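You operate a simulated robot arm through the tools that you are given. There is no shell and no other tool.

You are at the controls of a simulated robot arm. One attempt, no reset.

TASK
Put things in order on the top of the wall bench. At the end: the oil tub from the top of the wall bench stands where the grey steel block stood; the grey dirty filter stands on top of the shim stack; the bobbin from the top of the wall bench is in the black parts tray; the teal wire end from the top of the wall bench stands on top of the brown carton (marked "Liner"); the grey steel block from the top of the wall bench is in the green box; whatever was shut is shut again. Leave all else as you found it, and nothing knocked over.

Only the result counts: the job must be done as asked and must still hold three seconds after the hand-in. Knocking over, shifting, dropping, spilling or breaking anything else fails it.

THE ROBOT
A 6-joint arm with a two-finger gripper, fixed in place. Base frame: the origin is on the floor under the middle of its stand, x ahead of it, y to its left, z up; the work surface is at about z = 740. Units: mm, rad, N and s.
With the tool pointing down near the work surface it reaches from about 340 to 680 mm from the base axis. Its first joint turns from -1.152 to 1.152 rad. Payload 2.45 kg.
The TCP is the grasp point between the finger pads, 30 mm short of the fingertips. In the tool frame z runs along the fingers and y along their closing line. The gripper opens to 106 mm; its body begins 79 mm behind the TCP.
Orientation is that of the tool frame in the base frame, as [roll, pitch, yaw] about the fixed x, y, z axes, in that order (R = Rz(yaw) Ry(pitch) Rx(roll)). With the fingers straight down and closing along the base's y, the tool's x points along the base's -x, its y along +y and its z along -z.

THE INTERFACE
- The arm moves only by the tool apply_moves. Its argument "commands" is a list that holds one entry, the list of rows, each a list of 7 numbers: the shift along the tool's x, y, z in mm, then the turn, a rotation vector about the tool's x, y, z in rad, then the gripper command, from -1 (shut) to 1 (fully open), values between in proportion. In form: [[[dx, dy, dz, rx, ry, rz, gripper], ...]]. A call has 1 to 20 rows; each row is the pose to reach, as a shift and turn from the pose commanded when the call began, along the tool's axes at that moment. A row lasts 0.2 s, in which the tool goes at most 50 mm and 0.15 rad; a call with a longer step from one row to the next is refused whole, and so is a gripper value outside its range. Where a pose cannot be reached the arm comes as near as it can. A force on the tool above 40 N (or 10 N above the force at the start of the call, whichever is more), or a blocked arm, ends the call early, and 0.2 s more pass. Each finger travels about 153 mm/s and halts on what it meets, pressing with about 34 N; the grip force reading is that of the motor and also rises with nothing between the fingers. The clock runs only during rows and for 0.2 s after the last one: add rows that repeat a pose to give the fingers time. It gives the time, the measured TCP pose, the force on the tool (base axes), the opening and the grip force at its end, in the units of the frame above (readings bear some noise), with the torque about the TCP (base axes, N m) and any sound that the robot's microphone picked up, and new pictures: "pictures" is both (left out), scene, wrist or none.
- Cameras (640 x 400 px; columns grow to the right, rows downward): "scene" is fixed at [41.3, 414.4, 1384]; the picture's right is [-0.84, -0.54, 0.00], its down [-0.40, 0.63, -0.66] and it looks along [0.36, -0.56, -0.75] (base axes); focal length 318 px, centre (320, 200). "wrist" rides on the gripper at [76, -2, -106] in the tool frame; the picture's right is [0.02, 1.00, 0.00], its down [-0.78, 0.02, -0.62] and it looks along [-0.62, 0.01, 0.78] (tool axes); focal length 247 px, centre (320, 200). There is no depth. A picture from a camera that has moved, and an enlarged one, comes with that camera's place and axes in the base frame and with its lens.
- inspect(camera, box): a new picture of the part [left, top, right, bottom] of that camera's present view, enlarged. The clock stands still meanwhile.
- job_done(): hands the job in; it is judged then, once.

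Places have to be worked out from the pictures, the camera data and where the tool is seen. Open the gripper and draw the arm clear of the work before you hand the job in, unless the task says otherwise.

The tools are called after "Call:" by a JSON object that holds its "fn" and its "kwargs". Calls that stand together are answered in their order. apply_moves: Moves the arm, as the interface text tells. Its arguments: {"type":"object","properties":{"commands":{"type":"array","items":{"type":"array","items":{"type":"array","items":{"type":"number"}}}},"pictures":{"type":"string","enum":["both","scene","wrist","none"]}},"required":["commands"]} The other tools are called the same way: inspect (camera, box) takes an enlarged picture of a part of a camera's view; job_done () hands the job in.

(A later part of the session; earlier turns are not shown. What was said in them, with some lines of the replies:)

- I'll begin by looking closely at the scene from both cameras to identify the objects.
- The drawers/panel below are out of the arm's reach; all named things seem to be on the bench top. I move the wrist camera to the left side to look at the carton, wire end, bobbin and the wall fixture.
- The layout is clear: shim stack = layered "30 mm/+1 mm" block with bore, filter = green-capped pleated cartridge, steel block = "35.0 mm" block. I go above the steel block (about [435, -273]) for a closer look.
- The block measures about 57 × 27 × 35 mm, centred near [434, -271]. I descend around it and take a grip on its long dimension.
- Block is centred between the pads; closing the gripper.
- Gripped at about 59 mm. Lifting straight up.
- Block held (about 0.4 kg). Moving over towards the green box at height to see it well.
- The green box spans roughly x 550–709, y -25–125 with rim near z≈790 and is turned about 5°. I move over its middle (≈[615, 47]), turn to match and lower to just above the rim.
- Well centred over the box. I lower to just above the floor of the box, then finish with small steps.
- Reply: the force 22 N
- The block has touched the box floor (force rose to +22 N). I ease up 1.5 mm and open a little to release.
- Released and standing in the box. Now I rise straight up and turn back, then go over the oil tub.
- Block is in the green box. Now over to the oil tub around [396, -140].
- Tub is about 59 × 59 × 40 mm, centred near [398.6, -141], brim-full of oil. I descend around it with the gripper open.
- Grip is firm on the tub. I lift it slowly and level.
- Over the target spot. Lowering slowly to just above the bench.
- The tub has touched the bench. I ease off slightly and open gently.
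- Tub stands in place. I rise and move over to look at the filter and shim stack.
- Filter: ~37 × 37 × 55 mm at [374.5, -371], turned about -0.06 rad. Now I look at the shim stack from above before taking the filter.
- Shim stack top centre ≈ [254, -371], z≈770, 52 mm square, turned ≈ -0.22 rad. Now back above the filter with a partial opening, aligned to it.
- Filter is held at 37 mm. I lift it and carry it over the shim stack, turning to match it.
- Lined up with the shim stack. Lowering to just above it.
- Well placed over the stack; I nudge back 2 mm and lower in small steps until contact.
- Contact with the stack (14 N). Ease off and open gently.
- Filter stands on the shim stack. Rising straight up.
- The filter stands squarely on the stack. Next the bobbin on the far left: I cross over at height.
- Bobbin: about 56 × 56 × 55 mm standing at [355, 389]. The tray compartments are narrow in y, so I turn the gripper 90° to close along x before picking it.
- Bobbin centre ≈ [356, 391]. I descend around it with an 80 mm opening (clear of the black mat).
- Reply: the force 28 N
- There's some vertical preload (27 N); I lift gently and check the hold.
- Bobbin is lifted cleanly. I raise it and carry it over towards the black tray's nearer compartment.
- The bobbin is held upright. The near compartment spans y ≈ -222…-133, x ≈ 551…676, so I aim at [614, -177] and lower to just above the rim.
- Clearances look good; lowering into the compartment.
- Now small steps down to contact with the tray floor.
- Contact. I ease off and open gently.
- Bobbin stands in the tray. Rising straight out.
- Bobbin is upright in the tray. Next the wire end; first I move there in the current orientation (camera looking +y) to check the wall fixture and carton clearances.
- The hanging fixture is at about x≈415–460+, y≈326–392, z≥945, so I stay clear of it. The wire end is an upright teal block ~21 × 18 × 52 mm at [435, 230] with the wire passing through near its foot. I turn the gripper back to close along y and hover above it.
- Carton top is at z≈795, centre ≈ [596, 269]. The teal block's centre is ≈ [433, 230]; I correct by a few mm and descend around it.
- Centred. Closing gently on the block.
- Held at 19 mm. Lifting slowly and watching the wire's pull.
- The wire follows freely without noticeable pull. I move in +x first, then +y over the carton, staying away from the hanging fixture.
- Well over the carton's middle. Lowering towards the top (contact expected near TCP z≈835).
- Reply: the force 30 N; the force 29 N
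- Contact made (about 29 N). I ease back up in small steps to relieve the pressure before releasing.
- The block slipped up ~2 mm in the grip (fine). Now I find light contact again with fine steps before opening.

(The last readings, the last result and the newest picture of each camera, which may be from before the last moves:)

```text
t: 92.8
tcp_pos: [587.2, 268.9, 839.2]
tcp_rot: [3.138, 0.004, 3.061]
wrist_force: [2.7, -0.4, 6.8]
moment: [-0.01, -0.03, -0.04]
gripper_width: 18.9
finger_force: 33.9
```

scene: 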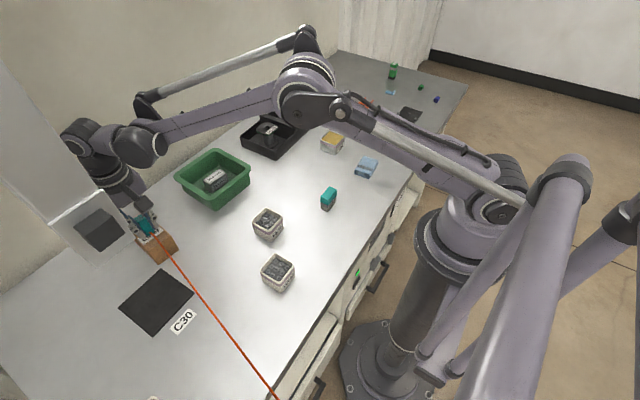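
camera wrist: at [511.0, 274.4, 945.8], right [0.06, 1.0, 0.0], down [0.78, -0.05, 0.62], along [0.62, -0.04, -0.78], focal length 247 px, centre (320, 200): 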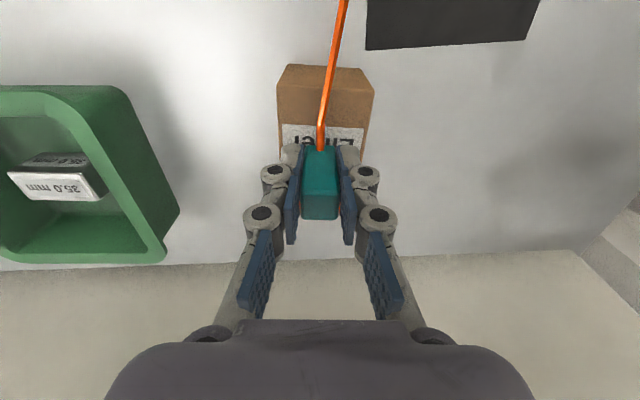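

Light contact of ~7 N now. I open very gradually.

Call:
{"fn": "apply_moves", "kwargs": {"commands": [[[0, 0, 0, 0, 0, 0, -0.64], [0, 0, 0, 0, 0, 0, -0.62], [0, 0, 0, 0, 0, 0, -0.59], [0, 0, 0, 0, 0, 0, -0.55], [0, 0, 0, 0, 0, 0, -0.5], [0, 0, 0, 0, 0, 0, -0.45], [0, 0, 0, 0, 0, 0, -0.45]]], "pictures": "both"}}

Call:
{"fn": "inspect", "kwargs": {"camera": "scene", "box": [110, 200, 190, 270]}}

Call:
{"fn": "inspect", "kwargs": {"camera": "wrist", "box": [250, 40, 410, 240]}}

```text
t: 94.4
tcp_pos: [586.7, 270.6, 839.0]
tcp_rot: [-3.14, 0.002, 3.062]
wrist_force: [0.1, -0.4, 0.3]
moment: [0.0, 0.01, -0.01]
gripper_width: 29.3
finger_force: 0.0
camera wrist: at [510.0, 275.1, 945.3], right [0.06, 1.0, 0.0], down [0.78, -0.05, 0.62], along [0.62, -0.04, -0.78], focal length 247 px, centre (320, 200)
```

scene: 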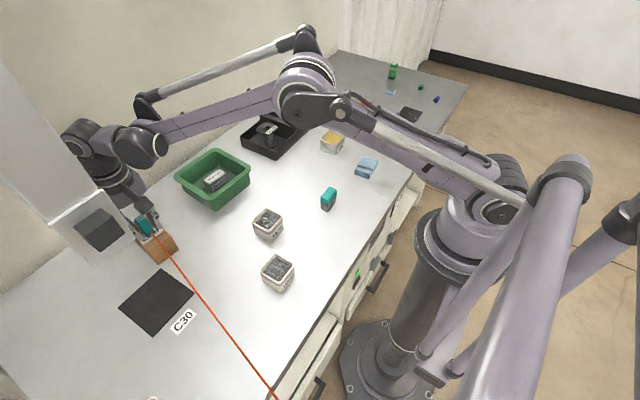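
wrist: 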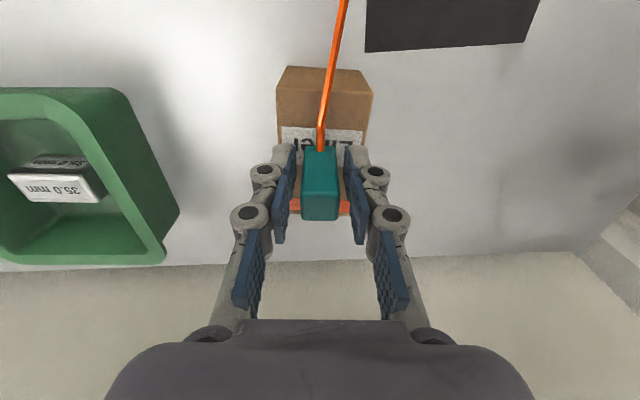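

```text
5.71 times, centred on (150, 235) of scene
camera zoom: at [41.3, 414.4, 1384.0], right [-0.84, -0.54, 0.0], down [-0.4, 0.63, -0.66], along [0.36, -0.56, -0.75], focal length 1816 px, centre (1291, 0)
```

zoom: 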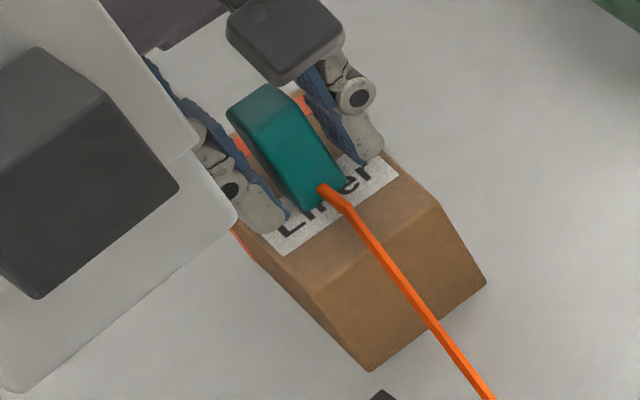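

```text
2.00 times, centred on (330, 140) of wrist
camera zoom: at [510.0, 275.1, 945.3], right [0.06, 1.0, 0.0], down [0.78, -0.05, 0.62], along [0.62, -0.04, -0.78], focal length 494 px, centre (300, 320)
```

zoom: 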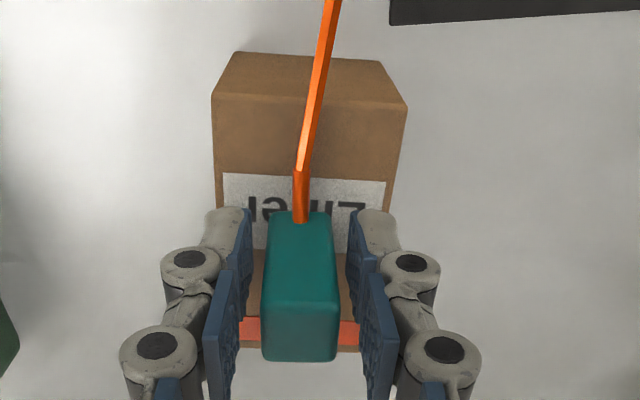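

The wire end stands free on the carton. I open slightly more and rise straight up slowly.

Call:
{"fn": "apply_moves", "kwargs": {"commands": [[[0, 0, 0, 0, 0, 0, -0.38], [0, 0, -4, 0, 0, 0, -0.35], [0, 0, -12, 0, 0, 0, -0.35], [0, 0, -25, 0, 0, 0, -0.35], [0, 0, -45, 0, 0, 0, -0.35], [0, 0, -70, 0, 0, 0, -0.35], [0, 0, -95, 0, 0, 0, -0.35], [0, 0, -95, 0, 0, 0, -0.35]]], "pictures": "both"}}

Call:
{"fn": "inspect", "kwargs": {"camera": "scene", "box": [110, 200, 190, 270]}}

```text
t: 96.2
tcp_pos: [587.4, 269.0, 932.7]
tcp_rot: [3.141, 0.002, 3.063]
wrist_force: [-0.3, 0.5, -0.3]
moment: [0.02, 0.01, -0.02]
gripper_width: 34.7
finger_force: 0.2
camera wrist: at [511.2, 274.8, 1040.4], right [0.06, 1.0, 0.0], down [0.78, -0.05, 0.62], along [0.62, -0.04, -0.78], focal length 247 px, centre (320, 200)
```

scene: 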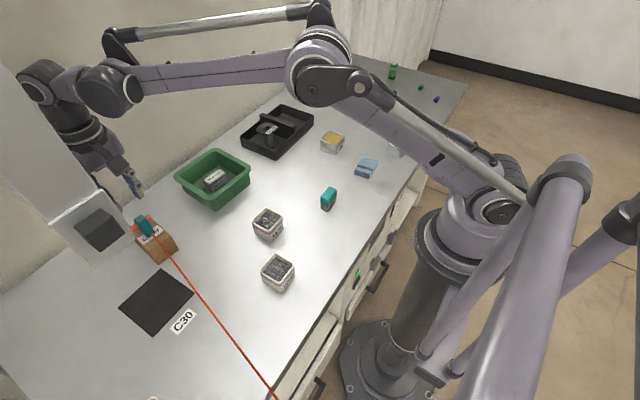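
wrist: 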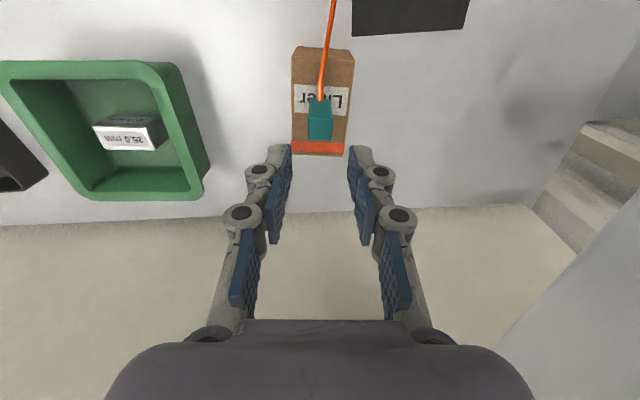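

```text
5.71 times, centred on (150, 235) of scene
camera zoom: at [41.3, 414.4, 1384.0], right [-0.84, -0.54, 0.0], down [-0.4, 0.63, -0.66], along [0.36, -0.56, -0.75], focal length 1816 px, centre (1291, 0)
```

zoom: 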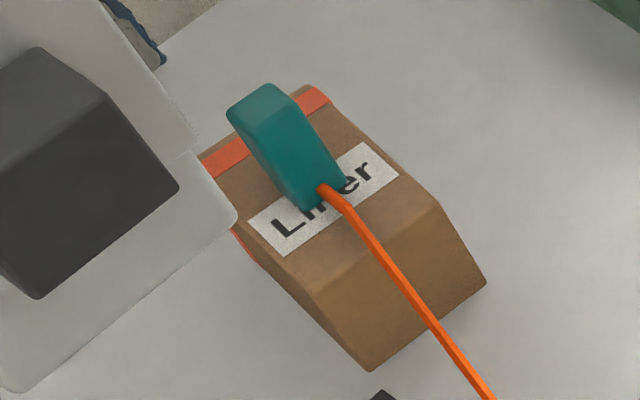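

The wire end stands upright on the carton, and the carton hasn't shifted. I now withdraw the arm, away from the fixture, back near its starting place with the gripper open.

Call:
{"fn": "apply_moves", "kwargs": {"commands": [[[0, 0, -25, 0, 0, 0, -0.35], [23, -35, -40, 0, 0, -0.02, 0], [46, -70, -50, 0, 0, -0.04, 0.5], [69, -104, -60, 0, 0, -0.06, 1], [92, -139, -70, 0, 0, -0.0785, 1], [115, -174, -75, 0, 0, -0.0785, 1], [138, -209, -80, 0, 0, -0.0785, 1], [161, -244, -80, 0, 0, -0.0785, 1], [184, -279, -80, 0, 0, -0.0785, 1], [207, -314, -80, 0, 0, -0.0785, 1], [230, -348, -80, 0, 0, -0.0785, 1], [230, -348, -80, 0, 0, -0.0785, 1]]]}}

```text
t: 98.8
tcp_pos: [329.0, -59.1, 1014.8]
tcp_rot: [-3.142, 0.001, -3.141]
wrist_force: [-0.3, -0.6, 0.5]
moment: [0.01, -0.02, -0.03]
gripper_width: 105.9
finger_force: 0.1
camera wrist: at [252.3, -60.4, 1121.9], right [-0.02, 1.0, 0.0], down [0.78, 0.02, 0.62], along [0.62, 0.01, -0.78], focal length 247 px, centre (320, 200)
```

scene: 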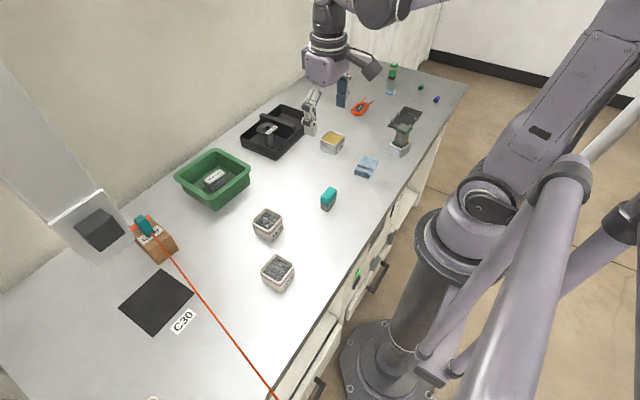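
wrist: 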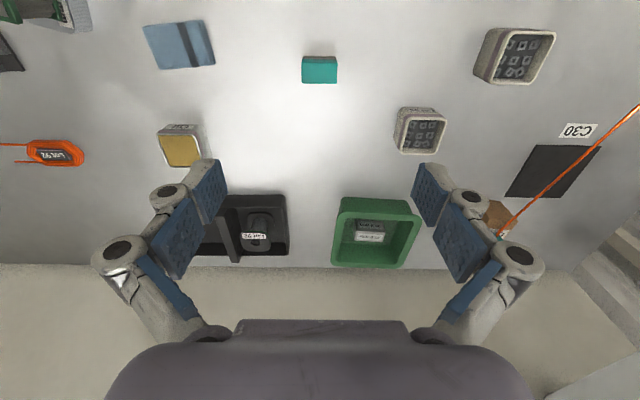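

Call:
{"fn": "inspect", "kwargs": {"camera": "scene", "box": [310, 90, 430, 190]}}

Call:
{"fn": "inspect", "kwargs": {"camera": "scene", "box": [160, 90, 320, 230]}}

Call:
{"fn": "inspect", "kwargs": {"camera": "scene", "box": [90, 190, 230, 350]}}

Call:
{"fn": "inspect", "kwargs": {"camera": "scene", "box": [220, 170, 400, 400]}}

```text
4.00 times, centred on (370, 140) of scene
camera zoom: at [41.3, 414.4, 1384.0], right [-0.84, -0.54, 0.0], down [-0.4, 0.63, -0.66], along [0.36, -0.56, -0.75], focal length 1271 px, centre (120, 440)
```

zoom: 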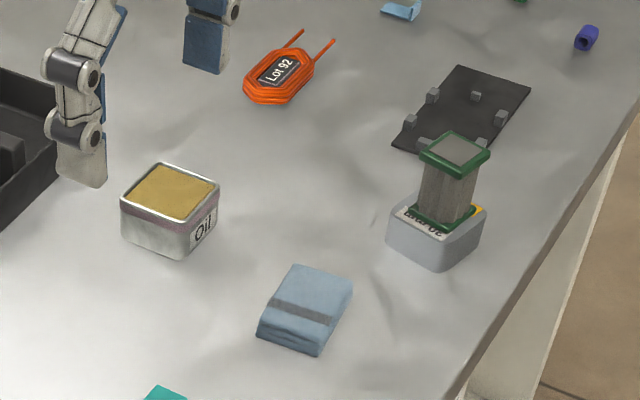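

```text
2.86 times, centred on (240, 160) of scene
camera zoom: at [41.3, 414.4, 1384.0], right [-0.84, -0.54, 0.0], down [-0.4, 0.63, -0.66], along [0.36, -0.56, -0.75], focal length 908 px, centre (549, 314)
```

zoom: 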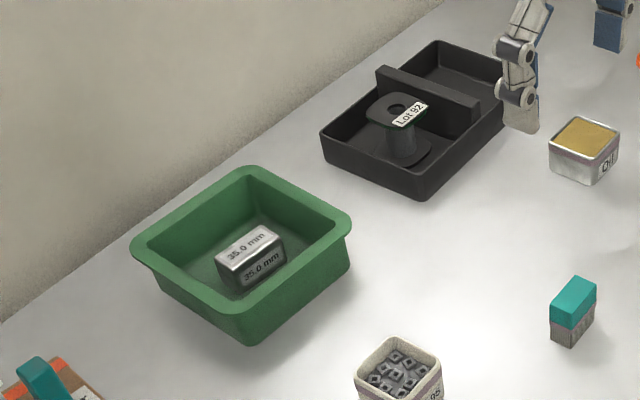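

```text
2.50 times, centred on (160, 270) of scene
camera zoom: at [41.3, 414.4, 1384.0], right [-0.84, -0.54, 0.0], down [-0.4, 0.63, -0.66], along [0.36, -0.56, -0.75], focal length 794 px, centre (720, 25)
```

zoom: 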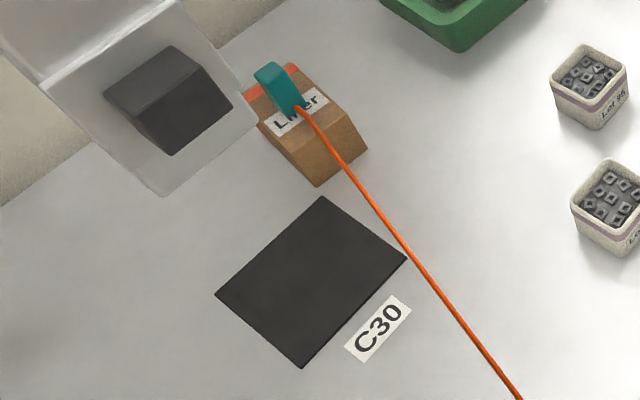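

```text
1.74 times, centred on (310, 285) of scene
camera zoom: at [41.3, 414.4, 1384.0], right [-0.84, -0.54, 0.0], down [-0.4, 0.63, -0.66], along [0.36, -0.56, -0.75], focal length 553 px, centre (337, 52)
```

zoom: 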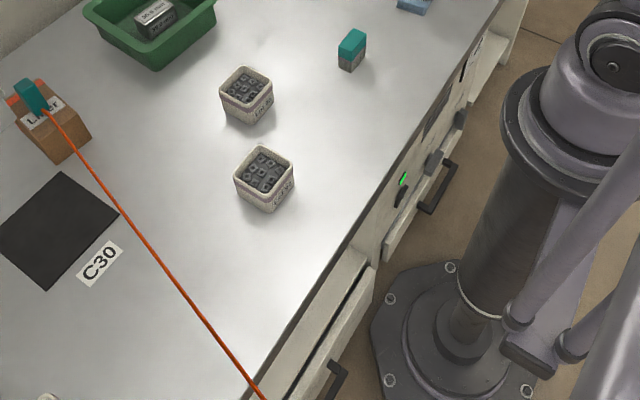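

Final check: the oil tub stands where the steel block was, the filter is on the shim stack and the bobbin is upright in the black tray. The steel block is in the green box, and the wire end stands on the carton. Nothing else has moved and the arm is clear, so I hand in the job.

Call:
{"fn": "job_done", "kwargs": {}}

```text
The job is handed in.
```

I finished all five moves and handed the job in. In the final pictures everything was standing where you asked:

- **Oil tub:** it stands where the grey steel block stood, and no spill was visible.
- **Grey dirty filter:** it stands on top of the shim stack. I took the green-capped pleated cartridge on the bench as the filter, and the layered block marked "30 mm / +1 mm" as the stack.
- **Bobbin:** it stands upright in the black parts tray.
- **Teal wire end:** it stands upright on the "Liner" carton, with the wire running off freely. I pressed it down with about 29 N while placing it. It slipped up about 2 mm in the grip, but the carton did not shift.
- **Grey steel block** (marked "35.0 mm"): it stands in the green box.

I opened nothing. The panel and drawers under the bench look as they did at the start. The drawer unit at the left shows a gap, which was there before I began. No other object on the bench appeared moved or knocked over.

The gripper is open and the arm is drawn back near its starting position.
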